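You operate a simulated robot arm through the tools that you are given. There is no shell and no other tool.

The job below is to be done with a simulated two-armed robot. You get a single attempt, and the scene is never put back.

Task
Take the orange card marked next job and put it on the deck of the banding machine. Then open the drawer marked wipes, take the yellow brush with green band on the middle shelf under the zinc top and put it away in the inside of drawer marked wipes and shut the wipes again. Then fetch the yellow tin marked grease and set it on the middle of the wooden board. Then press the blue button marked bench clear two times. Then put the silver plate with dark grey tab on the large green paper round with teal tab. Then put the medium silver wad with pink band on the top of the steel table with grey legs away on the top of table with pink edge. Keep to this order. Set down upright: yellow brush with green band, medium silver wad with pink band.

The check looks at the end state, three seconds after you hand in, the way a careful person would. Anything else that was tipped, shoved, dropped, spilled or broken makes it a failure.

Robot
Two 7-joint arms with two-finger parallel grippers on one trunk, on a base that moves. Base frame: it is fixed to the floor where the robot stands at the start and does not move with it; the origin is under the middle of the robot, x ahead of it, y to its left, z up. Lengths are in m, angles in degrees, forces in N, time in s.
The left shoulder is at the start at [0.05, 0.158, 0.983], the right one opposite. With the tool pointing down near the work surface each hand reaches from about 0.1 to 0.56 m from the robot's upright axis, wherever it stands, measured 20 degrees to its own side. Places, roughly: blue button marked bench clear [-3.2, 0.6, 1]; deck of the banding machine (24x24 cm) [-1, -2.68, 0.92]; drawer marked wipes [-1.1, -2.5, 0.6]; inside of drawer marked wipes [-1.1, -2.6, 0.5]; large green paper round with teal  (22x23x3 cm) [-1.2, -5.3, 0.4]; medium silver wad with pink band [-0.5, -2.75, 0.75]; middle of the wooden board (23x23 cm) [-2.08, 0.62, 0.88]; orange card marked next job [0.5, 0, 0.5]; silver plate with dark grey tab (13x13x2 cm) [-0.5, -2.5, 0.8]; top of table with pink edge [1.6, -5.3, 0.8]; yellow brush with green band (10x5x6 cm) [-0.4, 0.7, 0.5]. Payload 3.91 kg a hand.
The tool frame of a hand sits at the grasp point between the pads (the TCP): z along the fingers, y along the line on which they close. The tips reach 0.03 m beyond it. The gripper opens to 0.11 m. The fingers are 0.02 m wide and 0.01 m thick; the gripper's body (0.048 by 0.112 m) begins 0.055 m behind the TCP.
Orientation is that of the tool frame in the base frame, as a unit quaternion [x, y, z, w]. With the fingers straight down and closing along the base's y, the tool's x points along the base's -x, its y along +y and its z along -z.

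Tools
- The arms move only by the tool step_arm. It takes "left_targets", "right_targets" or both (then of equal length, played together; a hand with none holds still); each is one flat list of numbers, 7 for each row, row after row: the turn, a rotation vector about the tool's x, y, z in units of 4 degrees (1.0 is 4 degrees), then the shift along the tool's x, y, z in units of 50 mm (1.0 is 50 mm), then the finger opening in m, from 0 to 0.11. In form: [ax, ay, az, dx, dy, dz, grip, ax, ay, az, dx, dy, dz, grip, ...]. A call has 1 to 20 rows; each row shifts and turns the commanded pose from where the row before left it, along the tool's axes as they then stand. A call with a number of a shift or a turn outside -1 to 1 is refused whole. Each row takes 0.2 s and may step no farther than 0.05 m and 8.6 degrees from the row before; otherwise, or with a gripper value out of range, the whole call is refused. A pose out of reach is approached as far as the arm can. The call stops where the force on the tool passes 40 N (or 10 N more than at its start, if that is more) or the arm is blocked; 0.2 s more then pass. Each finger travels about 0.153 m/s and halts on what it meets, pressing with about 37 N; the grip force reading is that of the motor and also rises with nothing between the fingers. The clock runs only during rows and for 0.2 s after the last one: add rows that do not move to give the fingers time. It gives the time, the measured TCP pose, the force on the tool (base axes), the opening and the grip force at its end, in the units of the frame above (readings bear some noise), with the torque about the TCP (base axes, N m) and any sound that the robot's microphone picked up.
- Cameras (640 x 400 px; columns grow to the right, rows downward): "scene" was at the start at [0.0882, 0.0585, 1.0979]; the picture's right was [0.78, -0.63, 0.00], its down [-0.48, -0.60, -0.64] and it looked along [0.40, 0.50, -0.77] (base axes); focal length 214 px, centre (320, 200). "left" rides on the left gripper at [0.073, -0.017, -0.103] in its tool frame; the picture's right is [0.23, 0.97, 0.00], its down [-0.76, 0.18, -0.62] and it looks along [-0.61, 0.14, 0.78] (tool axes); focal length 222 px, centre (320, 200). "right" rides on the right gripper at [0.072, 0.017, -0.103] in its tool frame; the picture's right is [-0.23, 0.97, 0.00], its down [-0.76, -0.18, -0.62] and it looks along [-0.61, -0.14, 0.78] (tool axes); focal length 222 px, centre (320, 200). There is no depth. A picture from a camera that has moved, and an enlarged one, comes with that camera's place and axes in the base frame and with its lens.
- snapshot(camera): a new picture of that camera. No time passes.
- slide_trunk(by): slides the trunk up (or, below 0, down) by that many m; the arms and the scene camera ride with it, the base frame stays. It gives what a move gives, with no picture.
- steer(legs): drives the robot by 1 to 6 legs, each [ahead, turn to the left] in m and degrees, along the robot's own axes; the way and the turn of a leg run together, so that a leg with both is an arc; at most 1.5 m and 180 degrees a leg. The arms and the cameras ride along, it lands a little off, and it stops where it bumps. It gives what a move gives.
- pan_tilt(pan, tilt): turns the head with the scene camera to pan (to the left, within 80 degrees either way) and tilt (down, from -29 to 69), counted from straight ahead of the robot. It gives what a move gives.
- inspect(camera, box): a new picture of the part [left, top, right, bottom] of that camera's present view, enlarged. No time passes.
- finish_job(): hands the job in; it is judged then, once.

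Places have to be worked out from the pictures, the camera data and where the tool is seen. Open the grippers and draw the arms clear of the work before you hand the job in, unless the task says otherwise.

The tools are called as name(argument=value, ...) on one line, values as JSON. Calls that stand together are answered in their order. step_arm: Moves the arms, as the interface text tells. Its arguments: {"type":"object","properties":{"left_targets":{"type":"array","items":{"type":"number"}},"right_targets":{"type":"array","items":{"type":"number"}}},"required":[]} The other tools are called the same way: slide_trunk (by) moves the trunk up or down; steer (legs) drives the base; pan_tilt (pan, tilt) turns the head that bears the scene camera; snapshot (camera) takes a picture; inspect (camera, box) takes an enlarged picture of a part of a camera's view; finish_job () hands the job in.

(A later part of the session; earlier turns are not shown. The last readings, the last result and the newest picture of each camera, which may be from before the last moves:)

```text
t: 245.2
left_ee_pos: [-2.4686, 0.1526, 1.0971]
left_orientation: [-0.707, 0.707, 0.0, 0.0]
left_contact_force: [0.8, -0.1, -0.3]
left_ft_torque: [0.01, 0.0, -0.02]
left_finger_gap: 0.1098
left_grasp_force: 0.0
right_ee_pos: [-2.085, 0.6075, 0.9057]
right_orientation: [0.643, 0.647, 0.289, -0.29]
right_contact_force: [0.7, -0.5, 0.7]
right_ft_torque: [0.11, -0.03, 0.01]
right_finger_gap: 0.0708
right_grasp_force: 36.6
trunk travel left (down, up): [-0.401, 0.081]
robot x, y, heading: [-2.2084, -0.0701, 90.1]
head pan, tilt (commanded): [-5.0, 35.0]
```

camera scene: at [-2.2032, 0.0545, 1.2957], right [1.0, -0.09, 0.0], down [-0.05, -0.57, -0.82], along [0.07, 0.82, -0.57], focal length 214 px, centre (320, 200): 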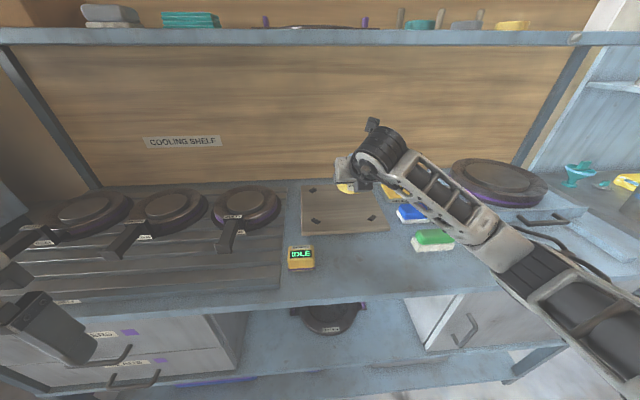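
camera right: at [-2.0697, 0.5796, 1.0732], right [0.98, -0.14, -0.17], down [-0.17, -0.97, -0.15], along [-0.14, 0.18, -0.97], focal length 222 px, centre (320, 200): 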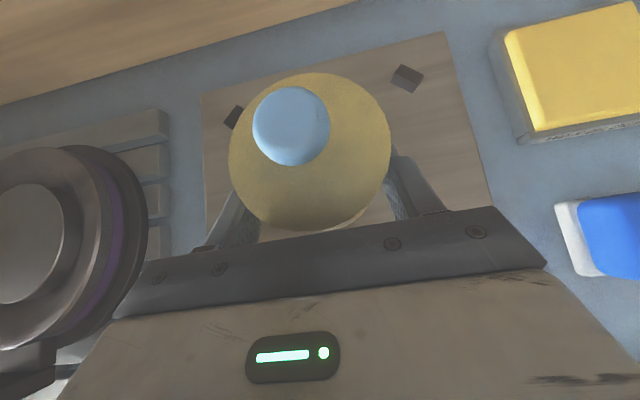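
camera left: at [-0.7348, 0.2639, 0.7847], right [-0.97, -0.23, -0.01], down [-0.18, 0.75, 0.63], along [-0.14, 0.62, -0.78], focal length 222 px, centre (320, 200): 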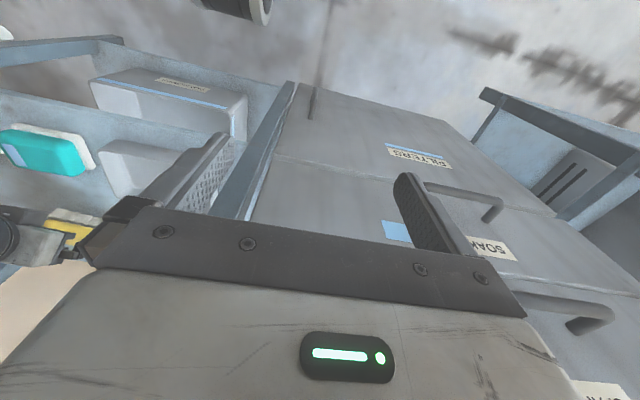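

Contact is just beginning (the weight reading has gone). One more 2 mm step to confirm, then I release.

step_arm(right_targets=[0, 0, 0, -0.03, 0, 0.0265, 0.06, 0, 0, 0, 0, 0, 0, 0.06])

```text
t: 245.8
left_ee_pos: [-2.4692, 0.1521, 1.0971]
left_orientation: [-0.707, 0.707, 0.0, -0.001]
left_contact_force: [0.2, 0.1, 0.2]
left_ft_torque: [0.01, -0.01, -0.01]
left_finger_gap: 0.11
left_grasp_force: 0.0
right_ee_pos: [-2.0848, 0.608, 0.9049]
right_orientation: [0.642, 0.647, 0.289, -0.293]
right_contact_force: [1.5, -0.8, 9.0]
right_ft_torque: [-0.07, -0.21, -0.04]
right_finger_gap: 0.0711
right_grasp_force: 37.3
trunk travel left (down, up): [-0.401, 0.081]
robot x, y, heading: [-2.2134, -0.0734, 90.1]
head pan, tilt (commanded): [-5.0, 35.0]
```

The tin stands on the board (9 N). I open the fingers and then draw back along the finger axis.

step_arm(right_targets=[0, 0, 0, 0.015, 0, -0.013, 0.06, 0, 0, 0, 0, 0, 0, 0.08, 0, 0, 0, 0, 0, 0, 0.1, 0, 0, 0, 0, 0, 0, 0.11, 0, 0, 0, 0, 0, 0, 0.11])

snapshot(camera="right")

```text
t: 247.0
left_ee_pos: [-2.468, 0.1522, 1.0962]
left_orientation: [-0.707, 0.707, 0.0, -0.001]
left_contact_force: [-0.1, -0.3, 1.0]
left_ft_torque: [-0.01, 0.01, 0.0]
left_finger_gap: 0.1098
left_grasp_force: 0.0
right_ee_pos: [-2.0845, 0.6074, 0.9049]
right_orientation: [0.643, 0.648, 0.288, -0.29]
right_contact_force: [0.2, -0.6, -0.1]
right_ft_torque: [0.01, 0.03, -0.03]
right_finger_gap: 0.1103
right_grasp_force: 0.0
trunk travel left (down, up): [-0.401, 0.081]
robot x, y, heading: [-2.2098, -0.0712, 89.9]
head pan, tilt (commanded): [-5.0, 35.0]
```

```text
taken
camera right: at [-2.0677, 0.5784, 1.0268], right [0.97, -0.14, -0.17], down [-0.17, -0.97, -0.15], along [-0.14, 0.18, -0.97], focal length 222 px, centre (320, 200)
```

right: 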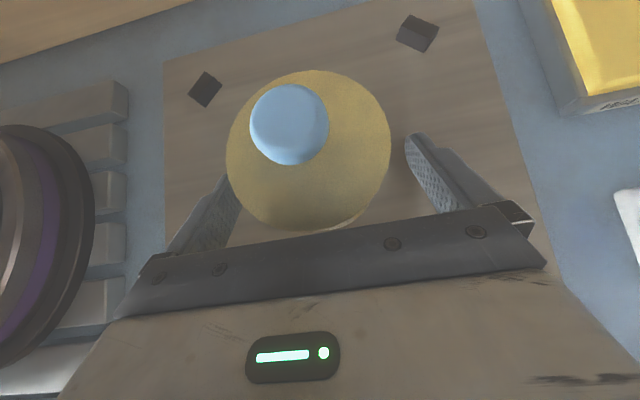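

The tin stands free. I retreat up and back.

step_arm(right_targets=[0, 0, 0, 0, 0, -0.6, 0.11, 0, 0, 0, 0, 0, -0.8, 0.11, 0, 0, 0, 0, 0, -0.9, 0.11, 0, 0, 0, 0, 0, -0.9, 0.11, 0, 0, 0, 0, 0.4, -0.8, 0.11])

snapshot(camera="scene")

inspect(camera="scene", box=[270, 140, 430, 260])

```text
t: 248.2
left_ee_pos: [-2.4687, 0.1514, 1.0957]
left_orientation: [-0.707, 0.707, 0.0, -0.001]
left_contact_force: [0.3, -0.4, 0.8]
left_ft_torque: [-0.01, 0.02, -0.02]
left_finger_gap: 0.1099
left_grasp_force: 0.1
right_ee_pos: [-2.0621, 0.4565, 1.0351]
right_orientation: [0.643, 0.648, 0.288, -0.29]
right_contact_force: [0.6, -0.4, -0.1]
right_ft_torque: [-0.02, 0.01, 0.0]
right_finger_gap: 0.11
right_grasp_force: 0.2
trunk travel left (down, up): [-0.401, 0.081]
robot x, y, heading: [-2.2128, -0.0719, 90.2]
head pan, tilt (commanded): [-5.0, 35.0]
```

```text
taken
camera scene: at [-2.2024, 0.0538, 1.2958], right [1.0, -0.09, 0.0], down [-0.05, -0.57, -0.82], along [0.07, 0.82, -0.57], focal length 214 px, centre (320, 200)
```

scene: 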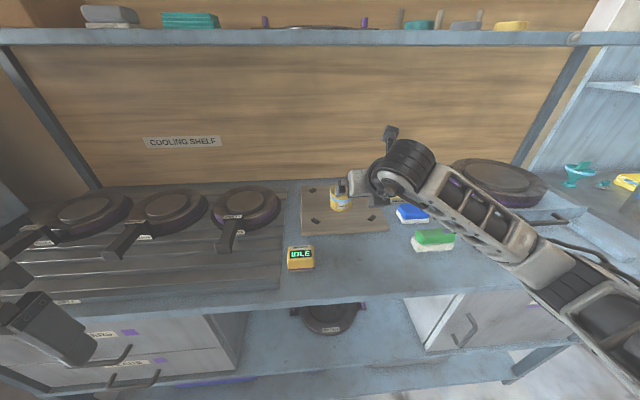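

```text
3.33 times, centred on (350, 200) of scene
camera zoom: at [-2.2024, 0.0538, 1.2958], right [1.0, -0.09, 0.0], down [-0.05, -0.57, -0.82], along [0.07, 0.82, -0.57], focal length 715 px, centre (220, 200)
```

zoom: 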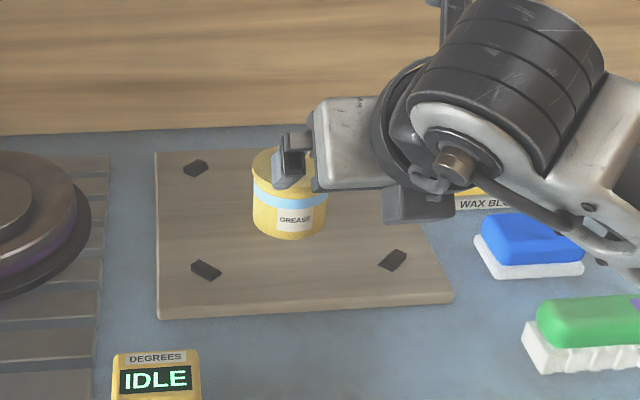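

The tin stands in the middle of the board. Next is the blue BENCH CLEAR button: I back off and look to the left.

steer(legs=[[-0.4, 0]])

pan_tilt(pan=40, tilt=20)

snapshot(camera="scene")

```text
t: 250.7
left_ee_pos: [-2.4678, -0.249, 1.0971]
left_orientation: [-0.706, 0.708, 0.0, -0.001]
left_contact_force: [0.2, -0.3, -0.4]
left_ft_torque: [0.0, -0.03, 0.0]
left_finger_gap: 0.1102
left_grasp_force: 0.0
right_ee_pos: [-2.0611, 0.0569, 1.0363]
right_orientation: [0.643, 0.647, 0.289, -0.291]
right_contact_force: [-0.4, 0.7, 0.0]
right_ft_torque: [0.01, -0.03, 0.01]
right_finger_gap: 0.1098
right_grasp_force: 0.0
trunk travel left (down, up): [-0.401, 0.081]
robot x, y, heading: [-2.2102, -0.4737, 89.9]
head pan, tilt (commanded): [-5.0, 35.0]
```

```text
t: 251.8
left_ee_pos: [-2.4679, -0.2478, 1.0961]
left_orientation: [-0.706, 0.708, 0.0, -0.001]
left_contact_force: [0.4, 0.8, -0.1]
left_ft_torque: [-0.01, 0.01, 0.05]
left_finger_gap: 0.1099
left_grasp_force: 0.0
right_ee_pos: [-2.0618, 0.0577, 1.0349]
right_orientation: [0.644, 0.647, 0.288, -0.29]
right_contact_force: [-0.6, 0.8, -0.8]
right_ft_torque: [-0.01, 0.0, -0.01]
right_finger_gap: 0.1098
right_grasp_force: 0.0
trunk travel left (down, up): [-0.401, 0.081]
robot x, y, heading: [-2.2116, -0.4721, 89.7]
head pan, tilt (commanded): [40.0, 20.0]
```

```text
taken
camera scene: at [-2.2697, -0.363, 1.3196], right [0.77, 0.64, 0.0], down [0.22, -0.26, -0.94], along [-0.6, 0.72, -0.34], focal length 214 px, centre (320, 200)
```

scene: 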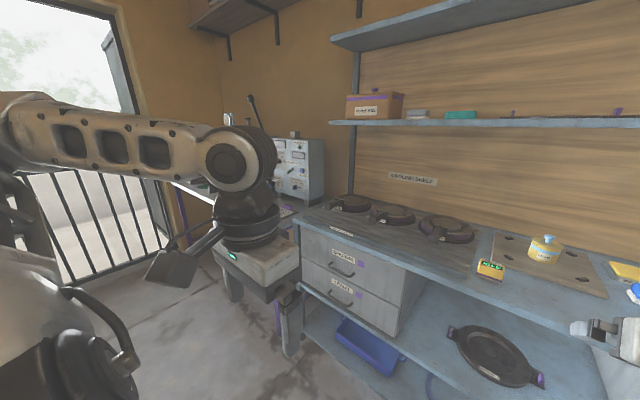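

The grey control panel beyond the bench is where the button should be; I zoom in.

inspect(camera="scene", box=[220, 90, 380, 230])

```text
2.86 times, centred on (300, 160) of scene
camera zoom: at [-2.2697, -0.363, 1.3196], right [0.77, 0.64, 0.0], down [0.22, -0.26, -0.94], along [-0.6, 0.72, -0.34], focal length 613 px, centre (377, 314)
```

zoom: 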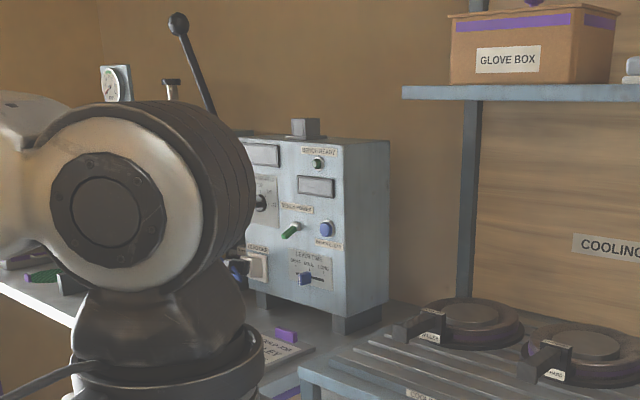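

The blue round button is on the panel's front. I drive round to face it: turn left, go 0.9 m, turn back.

steer(legs=[[0, 90], [0.85, 0], [0, -90]])

pan_tilt(pan=0, tilt=20)

snapshot(camera="scene")

```text
t: 264.0
left_ee_pos: [-3.313, -0.2588, 1.0965]
left_orientation: [-0.707, 0.707, 0.0, -0.002]
left_contact_force: [0.2, 0.3, -0.9]
left_ft_torque: [0.01, 0.02, 0.01]
left_finger_gap: 0.1098
left_grasp_force: 0.0
right_ee_pos: [-2.9084, 0.048, 1.0345]
right_orientation: [0.641, 0.649, 0.288, -0.292]
right_contact_force: [0.2, -0.5, 0.4]
right_ft_torque: [0.0, -0.02, 0.0]
right_finger_gap: 0.11
right_grasp_force: 0.0
trunk travel left (down, up): [-0.401, 0.081]
robot x, y, heading: [-3.0552, -0.4843, 90.2]
head pan, tilt (commanded): [40.0, 20.0]
```

```text
t: 265.1
left_ee_pos: [-3.3135, -0.2583, 1.0959]
left_orientation: [0.708, -0.706, 0.001, 0.001]
left_contact_force: [0.1, -0.6, -0.6]
left_ft_torque: [0.01, 0.01, -0.02]
left_finger_gap: 0.11
left_grasp_force: 0.0
right_ee_pos: [-2.9084, 0.0487, 1.0349]
right_orientation: [0.642, 0.649, 0.286, -0.292]
right_contact_force: [-0.5, 0.4, 0.4]
right_ft_torque: [0.0, -0.03, -0.02]
right_finger_gap: 0.1102
right_grasp_force: 0.2
trunk travel left (down, up): [-0.401, 0.081]
robot x, y, heading: [-3.0563, -0.4835, 90.3]
head pan, tilt (commanded): [0.0, 20.0]
```

```text
taken
camera scene: at [-3.0548, -0.351, 1.3196], right [1.0, 0.01, 0.0], down [0.0, -0.34, -0.94], along [-0.01, 0.94, -0.34], focal length 214 px, centre (320, 200)
```

scene: 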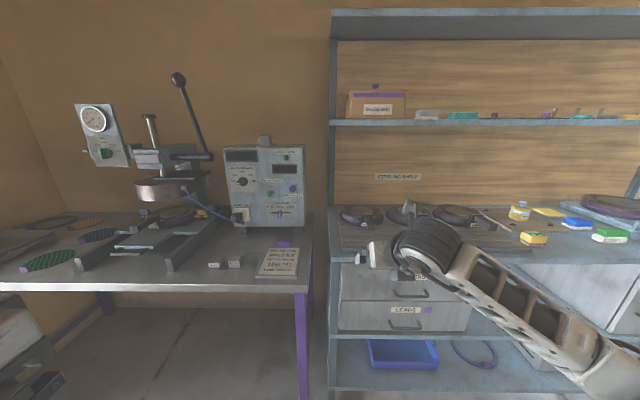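

inspect(camera="scene", box=[210, 130, 330, 240])

inspect(camera="scene", box=[100, 130, 340, 290])

```text
3.64 times, centred on (270, 185) of scene
camera zoom: at [-3.0548, -0.351, 1.3196], right [1.0, 0.01, 0.0], down [0.0, -0.34, -0.94], along [-0.01, 0.94, -0.34], focal length 780 px, centre (502, 254)
```

zoom: 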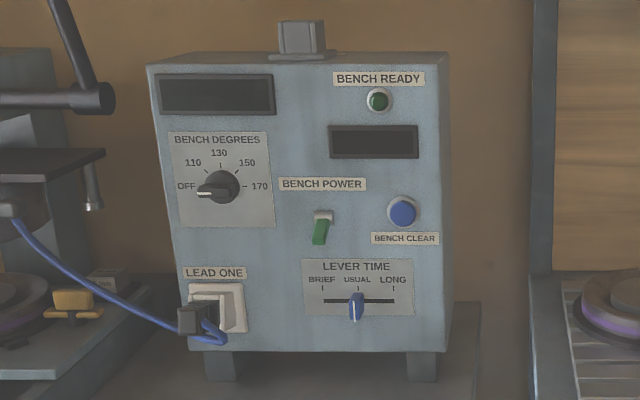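

```text
2.50 times, centred on (220, 210) of scene
camera zoom: at [-3.0548, -0.351, 1.3196], right [1.0, 0.01, 0.0], down [0.0, -0.34, -0.94], along [-0.01, 0.94, -0.34], focal length 536 px, centre (570, 175)
```

zoom: 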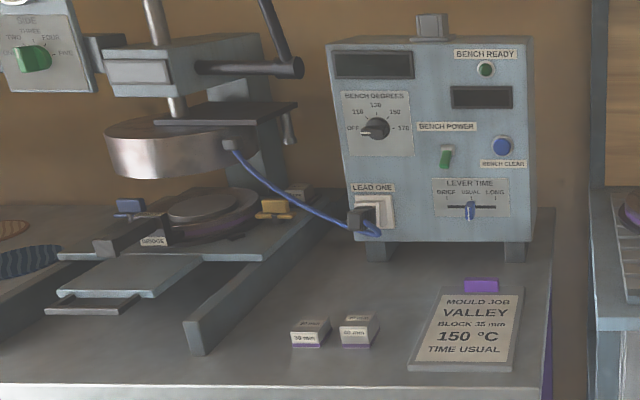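

The BENCH CLEAR button is at about (-3.19, ~0.55, 1.03) on a panel facing me. I close the right fingers, level the hand to point straight ahead, and shift the robot 0.28 m to the left.

step_arm(right_targets=[0, 1, 0, 0, 0, 0, 0.05, 0, 1, 0, 0, 0, 0, 0.0, 0, 1, 0, 0, 0, 0, 0.0, 0, 1, 0, 0, 0, 0, 0.0, 0, 1, 0, 0, 0, 0, 0.0, 0, 1, 0, 0, 0, 0, 0.0, 0, 1, 0, 0, 0, 0, 0.0, 0, 1, 0, 0, 0, 0, 0.0, 0, 1, 0, 0, 0, 0, 0.0, 0, 1, 0, 0, 0, 0, 0.0, 0, 0.4, 0, 0, 0, 0, 0.0])

steer(legs=[[0, 90], [0.28, 0], [0, -90.3]])

snapshot(camera="right")

snapshot(camera="scene")

```text
t: 267.5
left_ee_pos: [-3.3139, -0.2608, 1.0962]
left_orientation: [-0.707, 0.707, -0.001, -0.001]
left_contact_force: [-0.8, 0.3, 0.1]
left_ft_torque: [-0.02, 0.01, -0.03]
left_finger_gap: 0.11
left_grasp_force: 0.0
right_ee_pos: [-2.9779, 0.0308, 1.0277]
right_orientation: [0.549, 0.594, 0.378, -0.451]
right_contact_force: [0.0, -0.2, -0.7]
right_ft_torque: [0.0, -0.01, -0.02]
right_finger_gap: 0.0
right_grasp_force: 37.2
right hand out of reach, approached as far as the arm can: row 5, 6, 7, 8, 9, 10
trunk travel left (down, up): [-0.401, 0.081]
robot x, y, heading: [-3.054, -0.483, 90.4]
head pan, tilt (commanded): [0.0, 20.0]
```

```text
t: 277.1
left_ee_pos: [-3.5943, -0.2612, 1.0955]
left_orientation: [0.708, -0.706, 0.0, 0.001]
left_contact_force: [0.1, 0.0, -0.1]
left_ft_torque: [0.02, 0.0, 0.02]
left_finger_gap: 0.1098
left_grasp_force: 0.0
right_ee_pos: [-3.2596, 0.0282, 1.0282]
right_orientation: [0.549, 0.595, 0.375, -0.452]
right_contact_force: [0.2, 1.0, -0.2]
right_ft_torque: [0.0, 0.0, -0.03]
right_finger_gap: 0.0001
right_grasp_force: 37.3
trunk travel left (down, up): [-0.401, 0.081]
robot x, y, heading: [-3.3339, -0.4835, 90.5]
head pan, tilt (commanded): [0.0, 20.0]
```

```text
taken
camera right: at [-3.2296, -0.0442, 1.128], right [0.96, 0.04, -0.26], down [-0.11, -0.85, -0.52], along [-0.24, 0.53, -0.81], focal length 222 px, centre (320, 200)
```

right: 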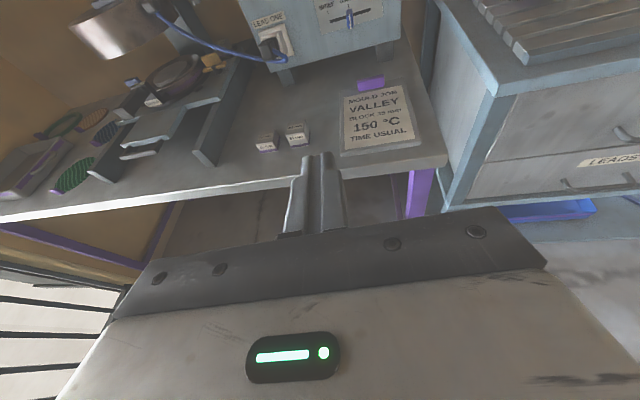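

```text
taken
camera scene: at [-3.3361, -0.3528, 1.3196], right [1.0, 0.01, 0.0], down [0.0, -0.34, -0.94], along [-0.01, 0.94, -0.34], focal length 214 px, centre (320, 200)
```

scene: 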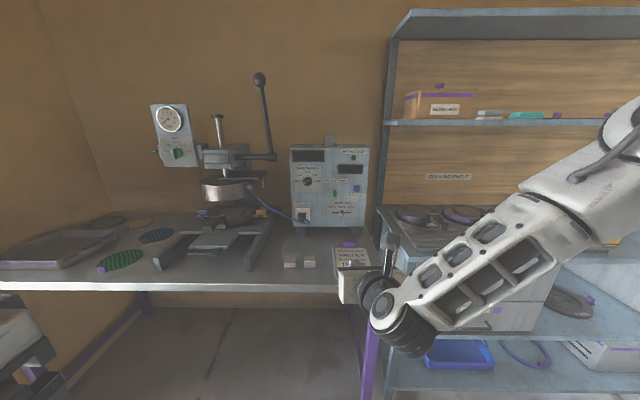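

The levelling stopped about 18° short at this close-in spot, which still serves for pressing. I drive 0.25 m nearer and then look at how the fingertips line up with the button.

steer(legs=[[0.25, 0]])

step_arm(right_targets=[0, 0, 0, 0, 0, 0.6, 0.0, 0, 0, 0, 0, 0, 0.6, 0.0, 0, 0, 0, 0, 0, 0, 0.0])

snapshot(camera="right")

snapshot(camera="scene")

```text
t: 278.9
left_ee_pos: [-3.5977, -0.013, 1.0961]
left_orientation: [0.708, -0.706, -0.001, 0.001]
left_contact_force: [-0.3, 1.3, -0.1]
left_ft_torque: [0.01, 0.0, 0.0]
left_finger_gap: 0.1099
left_grasp_force: 0.1
right_ee_pos: [-3.2628, 0.2759, 1.0276]
right_orientation: [0.549, 0.595, 0.375, -0.452]
right_contact_force: [0.5, 0.2, -0.2]
right_ft_torque: [0.01, 0.01, 0.0]
right_finger_gap: 0.0
right_grasp_force: 36.6
trunk travel left (down, up): [-0.401, 0.081]
robot x, y, heading: [-3.3395, -0.2367, 90.7]
head pan, tilt (commanded): [0.0, 20.0]
```

```text
t: 279.7
left_ee_pos: [-3.5979, -0.015, 1.0953]
left_orientation: [0.708, -0.706, 0.0, 0.001]
left_contact_force: [0.1, -0.8, 0.5]
left_ft_torque: [0.0, -0.01, 0.0]
left_finger_gap: 0.1101
left_grasp_force: 0.0
right_ee_pos: [-3.2694, 0.3323, 1.0099]
right_orientation: [0.551, 0.594, 0.376, -0.449]
right_contact_force: [-0.4, -0.2, -0.4]
right_ft_torque: [0.01, 0.03, 0.01]
right_finger_gap: 0.0001
right_grasp_force: 36.9
trunk travel left (down, up): [-0.401, 0.081]
robot x, y, heading: [-3.3351, -0.2385, 90.4]
head pan, tilt (commanded): [0.0, 20.0]
```

```text
taken
camera right: at [-3.2413, 0.2597, 1.1103], right [0.96, 0.04, -0.26], down [-0.11, -0.85, -0.52], along [-0.24, 0.53, -0.81], focal length 222 px, centre (320, 200)
```

right: 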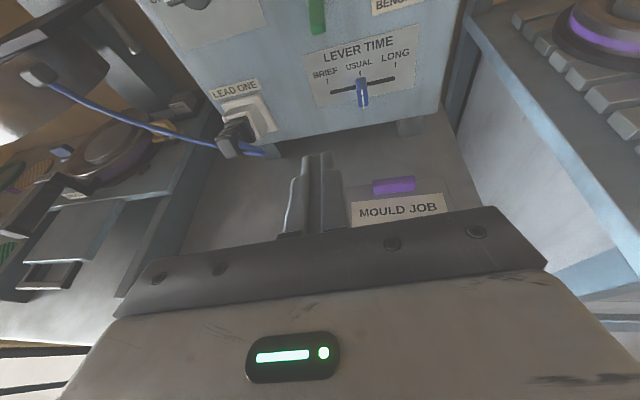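

```text
taken
camera scene: at [-3.3382, -0.1061, 1.3196], right [1.0, 0.01, 0.0], down [0.0, -0.34, -0.94], along [-0.01, 0.94, -0.34], focal length 214 px, centre (320, 200)
```

scene: 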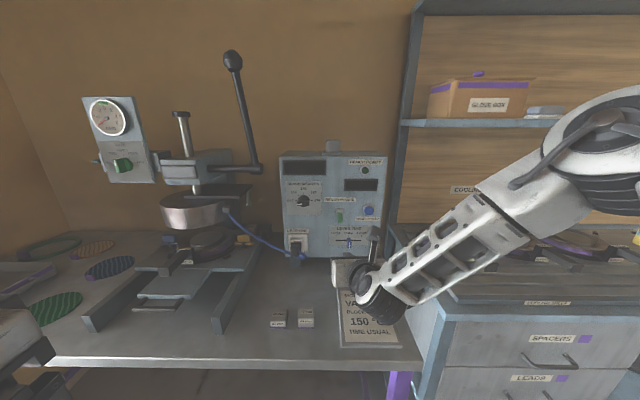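

I zoom in on the button from this nearer scene view to triangulate its place.

inspect(camera="scene", box=[270, 145, 430, 270])

```text
3.20 times, centred on (350, 208) of scene
camera zoom: at [-3.3382, -0.1061, 1.3196], right [1.0, 0.01, 0.0], down [0.0, -0.34, -0.94], along [-0.01, 0.94, -0.34], focal length 686 px, centre (224, 176)
```

zoom: 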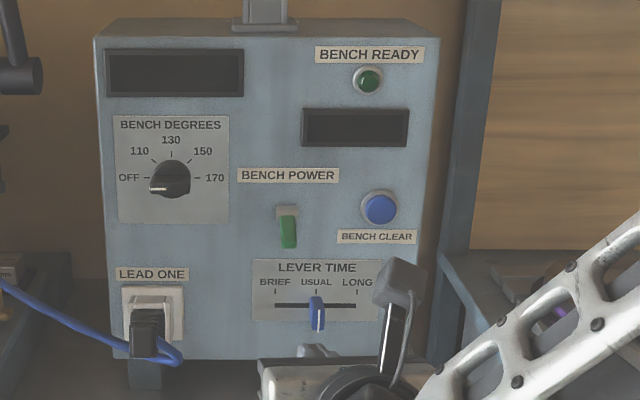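

The button comes out at (-3.184, 0.551, 1.047). I move the closed fingertips up and right in line with it, stopping about 5 cm short.

step_arm(right_targets=[0, 0, 0, 0.6, 0.68, 0, 0.0, 0, 0, 0, 0.6, 0.68, 0, 0.0, 0, 0, 0, 0.586, 0.668, 0, 0.0, 0, 0, 0, 0, 0, 0.7, 0.0, 0, 0, 0, 0, 0, 0.7, 0.0, 0, 0, 0, 0, 0, 0.6, 0.0, 0, 0, 0, 0, 0, 0, 0.0])

snapshot(camera="right")

inspect(camera="scene", box=[270, 145, 430, 270])

```text
t: 281.3
left_ee_pos: [-3.5978, -0.0149, 1.0963]
left_orientation: [0.709, -0.705, 0.0, 0.001]
left_contact_force: [-0.5, -0.3, 0.3]
left_ft_torque: [-0.04, 0.0, 0.02]
left_finger_gap: 0.11
left_grasp_force: 0.1
right_ee_pos: [-3.1888, 0.4668, 1.0658]
right_orientation: [0.549, 0.595, 0.376, -0.451]
right_contact_force: [0.4, -0.5, 0.6]
right_ft_torque: [0.0, 0.01, -0.03]
right_finger_gap: 0.0
right_grasp_force: 37.1
right hand out of reach, approached as far as the arm can: row 1
trunk travel left (down, up): [-0.401, 0.081]
robot x, y, heading: [-3.3378, -0.2384, 90.6]
head pan, tilt (commanded): [0.0, 20.0]
```

```text
taken
camera right: at [-3.1582, 0.3938, 1.1655], right [0.96, 0.04, -0.26], down [-0.11, -0.85, -0.52], along [-0.24, 0.53, -0.81], focal length 222 px, centre (320, 200)
```

right: 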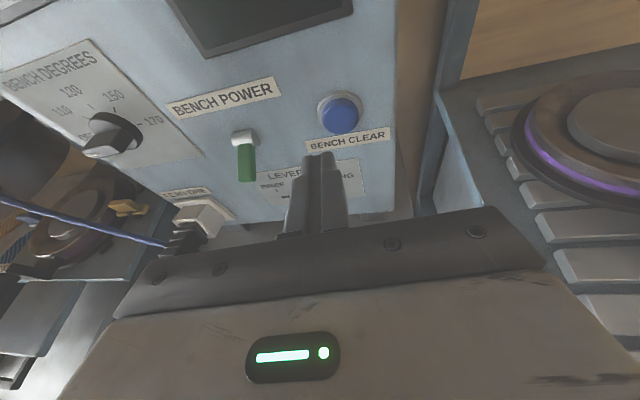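

```text
3.20 times, centred on (350, 208) of scene
camera zoom: at [-3.3382, -0.1062, 1.3196], right [1.0, 0.01, 0.0], down [0.0, -0.34, -0.94], along [-0.01, 0.94, -0.34], focal length 686 px, centre (224, 176)
```

zoom: 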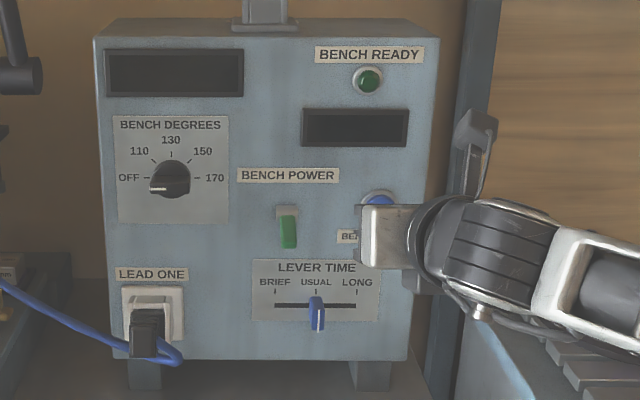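

The tips need about 1.3 cm to the right. I align, then advance straight toward the panel 3 cm.

step_arm(right_targets=[0, 0, 0, -0.04, 0.26, 0, 0.0, 0, 0, 0, 0.0634, 0.022, 0.188, 0.0, 0, 0, 0, 0.0634, 0.022, 0.188, 0.0, 0, 0, 0, 0.0634, 0.022, 0.188, 0.0, 0, 0, 0, 0, 0, 0, 0.0])

snapshot(camera="right")

inspect(camera="right", box=[240, 60, 440, 185])

```text
t: 282.5
left_ee_pos: [-3.597, -0.0147, 1.0952]
left_orientation: [0.708, -0.706, 0.0, 0.002]
left_contact_force: [-0.6, -0.7, 1.1]
left_ft_torque: [0.02, -0.05, 0.0]
left_finger_gap: 0.1101
left_grasp_force: 0.0
right_ee_pos: [-3.1765, 0.4966, 1.063]
right_orientation: [0.549, 0.595, 0.375, -0.451]
right_contact_force: [-0.3, -0.1, 0.3]
right_ft_torque: [-0.01, -0.02, 0.0]
right_finger_gap: 0.0
right_grasp_force: 37.4
trunk travel left (down, up): [-0.401, 0.081]
robot x, y, heading: [-3.3361, -0.2406, 90.5]
head pan, tilt (commanded): [0.0, 20.0]
```

```text
taken
camera right: at [-3.1457, 0.4246, 1.1632], right [0.96, 0.04, -0.26], down [-0.11, -0.85, -0.52], along [-0.24, 0.53, -0.81], focal length 222 px, centre (320, 200)
```

right: 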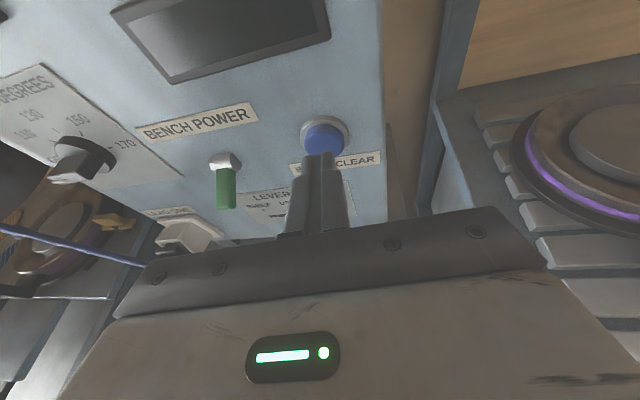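

```text
3.20 times, centred on (340, 122) of right
camera zoom: at [-3.1457, 0.4246, 1.1632], right [0.96, 0.04, -0.26], down [-0.11, -0.85, -0.52], along [-0.24, 0.53, -0.81], focal length 711 px, centre (256, 448)
```

zoom: 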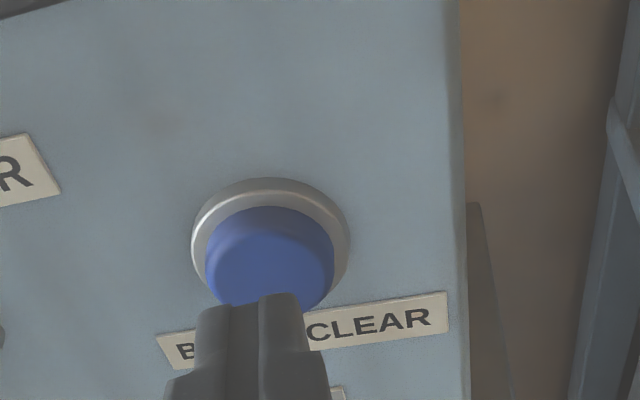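

The fingertips are nearly on the button. I trim 3–4 mm and press in 4 mm steps, listening for the click.

step_arm(right_targets=[0, 0, 0, 0.06, 0.08, 0, 0.0, 0, 0, 0, 0.025, 0.009, 0.075, 0.0, 0, 0, 0, 0.025, 0.009, 0.075, 0.0, 0, 0, 0, 0, 0, 0, 0.0])

step_arm(right_targets=[0, 0, 0, 0.025, 0.009, 0.075, 0.0, 0, 0, 0, 0, 0, 0, 0.0])

inspect(camera="right", box=[240, 60, 440, 185])

```text
t: 283.5
left_ee_pos: [-3.5964, -0.0145, 1.0961]
left_orientation: [0.709, -0.706, 0.001, 0.002]
left_contact_force: [0.1, 0.0, 0.0]
left_ft_torque: [-0.01, 0.01, 0.0]
left_finger_gap: 0.1101
left_grasp_force: 0.1
right_ee_pos: [-3.1713, 0.5064, 1.0661]
right_orientation: [0.549, 0.595, 0.375, -0.452]
right_contact_force: [0.8, 0.1, -0.1]
right_ft_torque: [0.02, 0.0, 0.0]
right_finger_gap: 0.0
right_grasp_force: 36.7
trunk travel left (down, up): [-0.401, 0.081]
robot x, y, heading: [-3.3376, -0.2372, 90.3]
head pan, tilt (commanded): [0.0, 20.0]
```

```text
t: 284.1
left_ee_pos: [-3.5975, -0.0146, 1.0963]
left_orientation: [0.709, -0.705, 0.0, 0.001]
left_contact_force: [-0.4, -0.2, 0.1]
left_ft_torque: [0.02, 0.0, 0.01]
left_finger_gap: 0.1098
left_grasp_force: 0.0
right_ee_pos: [-3.1719, 0.5115, 1.0663]
right_orientation: [0.549, 0.595, 0.375, -0.452]
right_contact_force: [-0.6, -0.4, -0.4]
right_ft_torque: [0.02, 0.01, 0.0]
right_finger_gap: 0.0002
right_grasp_force: 37.0
trunk travel left (down, up): [-0.401, 0.081]
robot x, y, heading: [-3.3404, -0.2361, 90.4]
head pan, tilt (commanded): [0.0, 20.0]
```

```text
3.20 times, centred on (340, 122) of right
camera zoom: at [-3.1416, 0.4379, 1.1653], right [0.96, 0.04, -0.26], down [-0.11, -0.85, -0.52], along [-0.24, 0.53, -0.81], focal length 711 px, centre (256, 448)
```

zoom: 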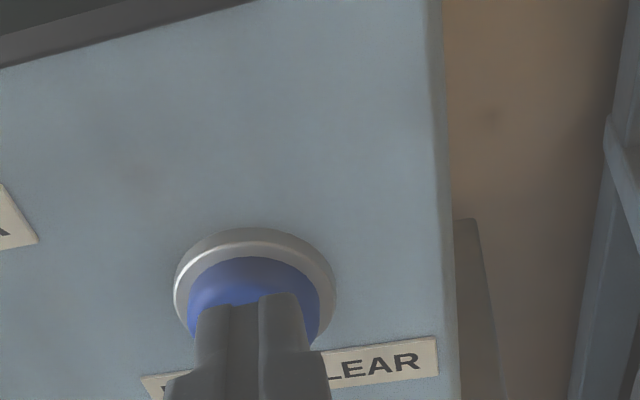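

Well aligned in front of the button, no contact yet. I continue pressing in small steps.

step_arm(right_targets=[0, 0, 0, 0.025, 0.009, 0.075, 0.0, 0, 0, 0, 0, 0, 0, 0.0])

step_arm(right_targets=[0, 0, 0, 0.025, 0.009, 0.075, 0.0, 0, 0, 0, 0, 0, 0, 0.0])

step_arm(right_targets=[0, 0, 0, 0.019, 0.007, 0.056, 0.0, 0, 0, 0, 0, 0, 0, 0.0])

```text
t: 284.7
left_ee_pos: [-3.5983, -0.0144, 1.0959]
left_orientation: [0.708, -0.706, 0.0, 0.001]
left_contact_force: [-0.3, 0.3, 0.3]
left_ft_torque: [0.0, 0.0, 0.02]
left_finger_gap: 0.1098
left_grasp_force: 0.1
right_ee_pos: [-3.1712, 0.5142, 1.0654]
right_orientation: [0.549, 0.595, 0.375, -0.452]
right_contact_force: [0.6, -0.3, 0.2]
right_ft_torque: [-0.02, 0.0, 0.01]
right_finger_gap: 0.0
right_grasp_force: 37.4
trunk travel left (down, up): [-0.401, 0.081]
robot x, y, heading: [-3.3384, -0.243, 90.2]
head pan, tilt (commanded): [0.0, 20.0]
```

```text
t: 285.3
left_ee_pos: [-3.5974, -0.0148, 1.0962]
left_orientation: [0.708, -0.706, 0.0, 0.001]
left_contact_force: [-0.6, 0.0, 0.2]
left_ft_torque: [-0.01, -0.01, -0.02]
left_finger_gap: 0.1103
left_grasp_force: 0.1
right_ee_pos: [-3.1712, 0.5182, 1.0646]
right_orientation: [0.548, 0.595, 0.376, -0.452]
right_contact_force: [0.5, 0.3, -0.5]
right_ft_torque: [0.01, -0.02, 0.0]
right_finger_gap: 0.0
right_grasp_force: 37.4
trunk travel left (down, up): [-0.401, 0.081]
robot x, y, heading: [-3.3396, -0.241, 90.3]
head pan, tilt (commanded): [0.0, 20.0]
```

```text
t: 285.9
left_ee_pos: [-3.5985, -0.0149, 1.0962]
left_orientation: [0.709, -0.705, 0.0, 0.002]
left_contact_force: [0.3, 0.1, -0.3]
left_ft_torque: [-0.02, 0.02, 0.03]
left_finger_gap: 0.1101
left_grasp_force: 0.0
right_ee_pos: [-3.1721, 0.5217, 1.0648]
right_orientation: [0.549, 0.595, 0.376, -0.451]
right_contact_force: [0.0, 0.8, 0.2]
right_ft_torque: [-0.02, -0.01, 0.02]
right_finger_gap: 0.0002
right_grasp_force: 37.0
trunk travel left (down, up): [-0.401, 0.081]
robot x, y, heading: [-3.3411, -0.2405, 90.5]
head pan, tilt (commanded): [0.0, 20.0]
```

step_arm(right_targets=[0, 0, 0, 0.019, 0.007, 0.056, 0.0, 0, 0, 0, 0, 0, 0, 0.0])

step_arm(right_targets=[0, 0, 0, 0.019, 0.007, 0.056, 0.0, 0, 0, 0, 0, 0, 0, 0.0])

inspect(camera="right", box=[240, 60, 440, 185])

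```text
t: 286.5
left_ee_pos: [-3.5971, -0.0149, 1.0973]
left_orientation: [0.708, -0.706, 0.0, 0.001]
left_contact_force: [0.0, 0.6, 0.0]
left_ft_torque: [0.03, 0.03, -0.02]
left_finger_gap: 0.1101
left_grasp_force: 0.0
right_ee_pos: [-3.1706, 0.5247, 1.0653]
right_orientation: [0.549, 0.595, 0.375, -0.452]
right_contact_force: [0.8, -2.0, 0.8]
right_ft_torque: [-0.01, -0.03, 0.03]
right_finger_gap: 0.0
right_grasp_force: 36.9
trunk travel left (down, up): [-0.401, 0.081]
robot x, y, heading: [-3.3363, -0.2397, 90.6]
head pan, tilt (commanded): [0.0, 20.0]
```

```text
t: 287.1
left_ee_pos: [-3.5969, -0.0145, 1.0967]
left_orientation: [0.708, -0.706, -0.001, 0.001]
left_contact_force: [-0.3, -0.4, 0.8]
left_ft_torque: [-0.01, 0.03, -0.02]
left_finger_gap: 0.11
left_grasp_force: 0.0
right_ee_pos: [-3.1719, 0.5259, 1.065]
right_orientation: [0.548, 0.596, 0.375, -0.452]
right_contact_force: [1.2, -8.0, -0.3]
right_ft_torque: [-0.07, -0.03, 0.01]
right_finger_gap: 0.0
right_grasp_force: 36.9
trunk travel left (down, up): [-0.401, 0.081]
robot x, y, heading: [-3.3351, -0.2381, 90.4]
head pan, tilt (commanded): [0.0, 20.0]
heard: click
```

```text
3.20 times, centred on (340, 122) of right
camera zoom: at [-3.1416, 0.4538, 1.1654], right [0.96, 0.04, -0.26], down [-0.11, -0.85, -0.52], along [-0.24, 0.53, -0.81], focal length 711 px, centre (256, 448)
```

zoom: 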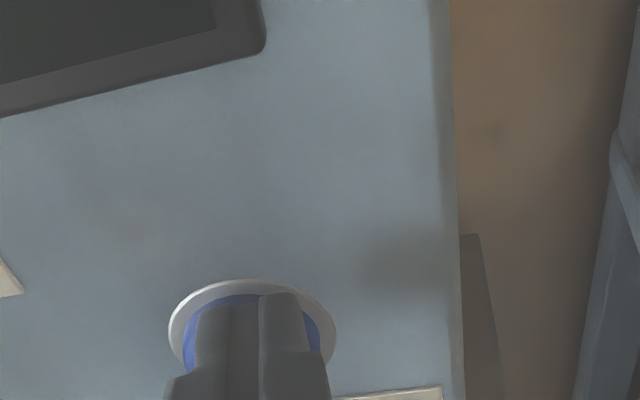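

Click heard: first press. I back off 1.5 cm so the button springs out.

step_arm(right_targets=[0, 0, 0, -0.0951, -0.033, -0.282, 0.0, 0, 0, 0, 0, 0, 0, 0.0, 0, 0, 0, 0, 0, 0, 0.0])

inspect(camera="right", box=[240, 60, 440, 185])

```text
t: 287.9
left_ee_pos: [-3.5982, -0.0143, 1.0967]
left_orientation: [0.707, -0.707, 0.0, 0.002]
left_contact_force: [-0.2, 0.1, -1.0]
left_ft_torque: [0.03, 0.03, -0.01]
left_finger_gap: 0.11
left_grasp_force: 0.1
right_ee_pos: [-3.1721, 0.5124, 1.0659]
right_orientation: [0.549, 0.595, 0.375, -0.452]
right_contact_force: [0.3, 0.4, -0.2]
right_ft_torque: [-0.02, 0.02, -0.01]
right_finger_gap: 0.0001
right_grasp_force: 37.0
trunk travel left (down, up): [-0.401, 0.081]
robot x, y, heading: [-3.3391, -0.2361, 90.5]
head pan, tilt (commanded): [0.0, 20.0]
```

```text
3.20 times, centred on (340, 122) of right
camera zoom: at [-3.1418, 0.4397, 1.1654], right [0.96, 0.04, -0.26], down [-0.11, -0.85, -0.52], along [-0.24, 0.53, -0.81], focal length 711 px, centre (256, 448)
```

zoom: 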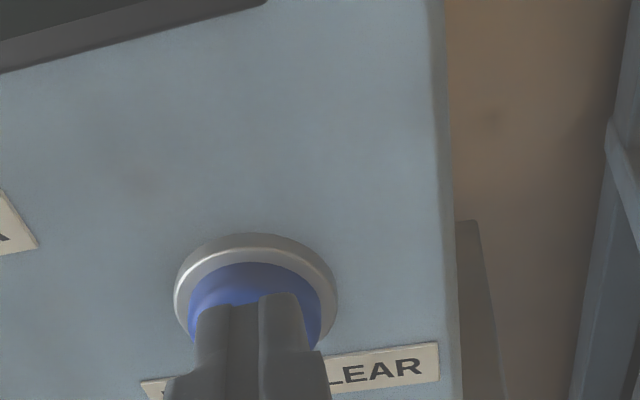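

The button is out again. I press the second time, in two steps to the same depth.

step_arm(right_targets=[0, 0, 0, 0.0634, 0.022, 0.188, 0.0, 0, 0, 0, 0.0317, 0.011, 0.094, 0.0, 0, 0, 0, 0, 0, 0, 0.0])

```text
t: 288.7
left_ee_pos: [-3.5974, -0.0159, 1.0963]
left_orientation: [0.709, -0.706, 0.0, 0.001]
left_contact_force: [0.4, 0.1, -0.2]
left_ft_torque: [-0.02, -0.03, -0.01]
left_finger_gap: 0.1098
left_grasp_force: 0.0
right_ee_pos: [-3.1713, 0.5271, 1.0663]
right_orientation: [0.549, 0.595, 0.375, -0.451]
right_contact_force: [1.0, -7.6, -1.3]
right_ft_torque: [-0.1, -0.02, 0.02]
right_finger_gap: 0.0003
right_grasp_force: 36.7
trunk travel left (down, up): [-0.401, 0.081]
robot x, y, heading: [-3.338, -0.2372, 90.5]
head pan, tilt (commanded): [0.0, 20.0]
heard: click
```

Second click heard: two presses done. I withdraw the hand and drive back from the counter.

step_arm(right_targets=[0, 0, 0, -0.253, -0.088, -0.753, 0.0, 0, 0, 0, -0.253, -0.088, -0.753, 0.0, 0, 0, 0, -0.253, -0.088, -0.753, 0.0])

steer(legs=[[-0.4, 0]])

snapshot(camera="scene")

```text
t: 289.5
left_ee_pos: [-3.5976, -0.0152, 1.0968]
left_orientation: [0.709, -0.706, 0.0, 0.001]
left_contact_force: [-0.1, 0.4, 0.6]
left_ft_torque: [0.0, 0.01, 0.02]
left_finger_gap: 0.1099
left_grasp_force: 0.0
right_ee_pos: [-3.1701, 0.4067, 1.0642]
right_orientation: [0.549, 0.595, 0.376, -0.451]
right_contact_force: [-0.7, -0.6, -0.4]
right_ft_torque: [0.04, 0.0, -0.01]
right_finger_gap: 0.0
right_grasp_force: 36.5
trunk travel left (down, up): [-0.401, 0.081]
robot x, y, heading: [-3.3356, -0.2412, 90.5]
head pan, tilt (commanded): [0.0, 20.0]
```

```text
t: 292.0
left_ee_pos: [-3.5939, -0.4145, 1.0967]
left_orientation: [0.71, -0.705, 0.0, 0.001]
left_contact_force: [-0.5, -0.4, -0.1]
left_ft_torque: [-0.02, 0.0, -0.02]
left_finger_gap: 0.1102
left_grasp_force: 0.0
right_ee_pos: [-3.1692, 0.0099, 1.0656]
right_orientation: [0.547, 0.597, 0.374, -0.453]
right_contact_force: [-0.3, 0.7, 0.3]
right_ft_torque: [0.02, -0.01, 0.0]
right_finger_gap: 0.0001
right_grasp_force: 37.0
trunk travel left (down, up): [-0.401, 0.081]
robot x, y, heading: [-3.3338, -0.6367, 90.7]
head pan, tilt (commanded): [0.0, 20.0]
```

```text
taken
camera scene: at [-3.3346, -0.5056, 1.3197], right [1.0, 0.01, 0.0], down [0.0, -0.34, -0.94], along [-0.01, 0.94, -0.34], focal length 214 px, centre (320, 200)
```

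scene: 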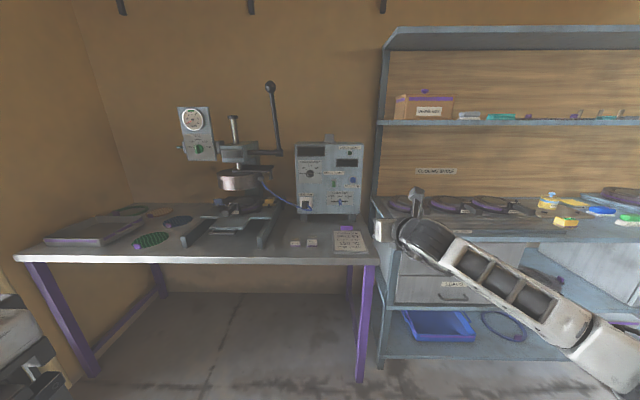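

Everything here is in order. I fold the right hand back in and turn it toward pointing down before the long drive to the steel table.

step_arm(right_targets=[0, -1, 0, 0, 0, -0.8, 0.05, 0, -1, 0, 0, 0, -0.8, 0.08, 0, -1, 0, 0, 0, -0.7, 0.08, 0, -1, 0, 0, 0, -0.5, 0.08, 0, -1, 0, 0, 0, -0.3, 0.08, 0, -1, 0, 0, 0, 0, 0.08, 0, -1, 0, 0, 0, 0, 0.08, 0, -1, 0, 0, 0, 0, 0.08, 0, -1, 0, 0, 0, 0, 0.08, 0, -1, 0, 0, 0, 0, 0.08, 0, -1, 0, 0, 0, 0, 0.08, 0, -1, 0, 0, 0, 0, 0.08, 0, -1, 0, 0, 0, 0, 0.08, 0, -1, 0, 0, 0, 0, 0.08, 0, -1, 0, 0, 0, 0, 0.08, 0, -1, 0, 0, 0, 0, 0.08, 0, -1, 0, 0, 0, 0, 0.08, 0, -1, 0, 0, 0, 0, 0.08])

steer(legs=[[0, -109.1], [1.5, 0]])

pan_tilt(pan=0, tilt=15)

snapshot(camera="scene")

```text
t: 295.8
left_ee_pos: [-3.5947, -0.4142, 1.0967]
left_orientation: [0.71, -0.705, -0.001, 0.002]
left_contact_force: [0.2, 0.5, -0.2]
left_ft_torque: [0.02, -0.03, 0.0]
left_finger_gap: 0.1099
left_grasp_force: 0.0
right_ee_pos: [-3.1479, -0.1308, 1.128]
right_orientation: [0.663, 0.748, -0.019, -0.014]
right_contact_force: [0.3, -0.3, 0.1]
right_ft_torque: [0.02, -0.03, 0.01]
right_finger_gap: 0.0801
right_grasp_force: 0.1
trunk travel left (down, up): [-0.401, 0.081]
robot x, y, heading: [-3.3299, -0.6407, 90.9]
head pan, tilt (commanded): [0.0, 20.0]
```

```text
t: 307.9
left_ee_pos: [-1.6069, -0.951, 1.0969]
left_orientation: [0.168, 0.986, 0.001, 0.0]
left_contact_force: [-0.6, -0.3, -0.2]
left_ft_torque: [0.0, -0.03, -0.01]
left_finger_gap: 0.1101
left_grasp_force: 0.2
right_ee_pos: [-1.4891, -1.4653, 1.129]
right_orientation: [0.993, -0.112, 0.002, -0.024]
right_contact_force: [0.0, 0.4, -0.2]
right_ft_torque: [0.03, 0.01, 0.0]
right_finger_gap: 0.0797
right_grasp_force: 0.0
trunk travel left (down, up): [-0.401, 0.081]
robot x, y, heading: [-1.9042, -1.1227, -19.1]
head pan, tilt (commanded): [0.0, 20.0]
```

```text
t: 308.5
left_ee_pos: [-1.6067, -0.9493, 1.0962]
left_orientation: [0.167, 0.986, 0.001, -0.001]
left_contact_force: [0.1, -0.3, -0.3]
left_ft_torque: [-0.01, 0.03, -0.02]
left_finger_gap: 0.1103
left_grasp_force: 0.1
right_ee_pos: [-1.4886, -1.4665, 1.1289]
right_orientation: [0.993, -0.112, 0.002, -0.024]
right_contact_force: [-0.7, 0.5, 0.3]
right_ft_torque: [0.02, 0.0, -0.05]
right_finger_gap: 0.0799
right_grasp_force: 0.1
trunk travel left (down, up): [-0.401, 0.081]
robot x, y, heading: [-1.9065, -1.1194, -19.2]
head pan, tilt (commanded): [0.0, 15.0]
```

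```text
taken
camera scene: at [-1.7786, -1.1662, 1.3277], right [-0.33, -0.95, 0.0], down [-0.24, 0.08, -0.97], along [0.91, -0.32, -0.26], focal length 214 px, centre (320, 200)
```

scene: 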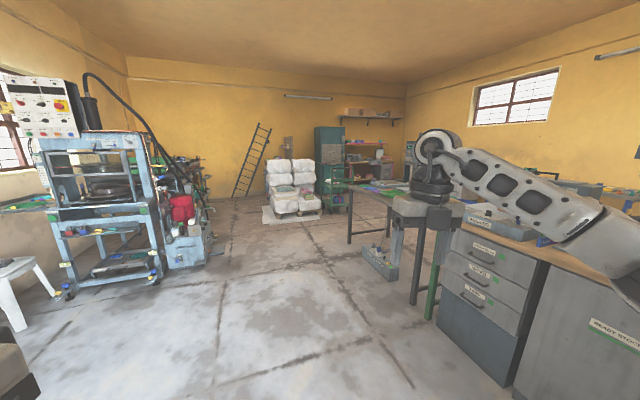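

The way ahead is clear. I drive on to about (-0.48, -1.6) and turn to face the steel table.

steer(legs=[[1.5, 1], [0, -71.5]])

pan_tilt(pan=0, tilt=35)

snapshot(camera="scene")

inspect(camera="scene", box=[180, 100, 420, 250])

```text
t: 319.1
left_ee_pos: [-0.2165, -1.8215, 1.0961]
left_orientation: [0.709, 0.705, 0.002, 0.0]
left_contact_force: [0.2, 0.6, 0.4]
left_ft_torque: [0.01, -0.07, 0.01]
left_finger_gap: 0.1098
left_grasp_force: 0.0
right_ee_pos: [-0.6649, -2.1015, 1.1304]
right_orientation: [0.744, -0.668, 0.015, -0.018]
right_contact_force: [-0.1, -0.4, -0.2]
right_ft_torque: [0.02, 0.0, 0.0]
right_finger_gap: 0.0801
right_grasp_force: 0.1
trunk travel left (down, up): [-0.401, 0.081]
robot x, y, heading: [-0.4728, -1.5972, -89.9]
head pan, tilt (commanded): [0.0, 15.0]
```

```text
t: 319.9
left_ee_pos: [-0.2167, -1.8218, 1.0955]
left_orientation: [0.709, 0.705, 0.002, 0.0]
left_contact_force: [-0.8, 1.1, -0.9]
left_ft_torque: [-0.01, -0.01, -0.04]
left_finger_gap: 0.11
left_grasp_force: 0.0
right_ee_pos: [-0.6638, -2.1002, 1.1274]
right_orientation: [0.744, -0.668, 0.015, -0.019]
right_contact_force: [-0.1, -1.1, 0.2]
right_ft_torque: [-0.01, -0.04, -0.02]
right_finger_gap: 0.0799
right_grasp_force: 0.0
trunk travel left (down, up): [-0.401, 0.081]
robot x, y, heading: [-0.4752, -1.5957, -90.1]
head pan, tilt (commanded): [0.0, 35.0]
```

```text
taken
camera scene: at [-0.4753, -1.7249, 1.2958], right [-1.0, 0.0, 0.0], down [0.0, 0.57, -0.82], along [0.0, -0.82, -0.57], focal length 214 px, centre (320, 200)
```

scene: 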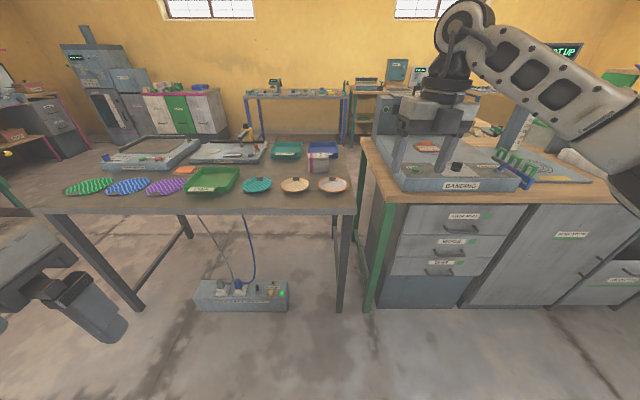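

```text
2.67 times, centred on (300, 175) of scene
camera zoom: at [-0.4753, -1.7249, 1.2958], right [-1.0, 0.0, 0.0], down [0.0, 0.57, -0.82], along [0.0, -0.82, -0.57], focal length 572 px, centre (373, 267)
```

zoom: 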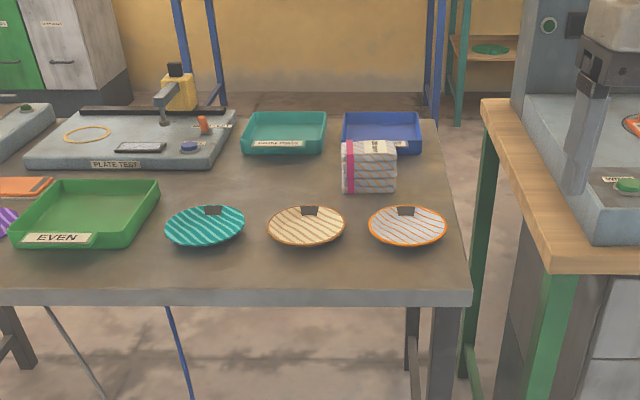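

The third dish (silver, dark tab) near x -0.535 is the plate, and the silver stack with the pink band behind it is the wad. I zoom in on the plate.

inspect(camera="scene", box=[270, 140, 370, 205])

```text
6.15 times, centred on (320, 172) of scene
camera zoom: at [-0.4753, -1.7249, 1.2958], right [-1.0, 0.0, 0.0], down [0.0, 0.57, -0.82], along [0.0, -0.82, -0.57], focal length 1320 px, centre (320, 369)
```

zoom: 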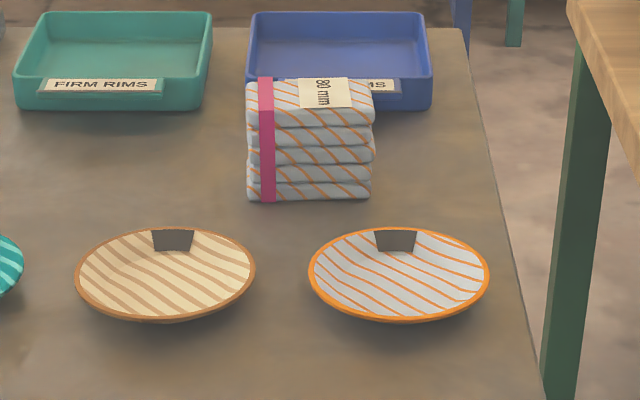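

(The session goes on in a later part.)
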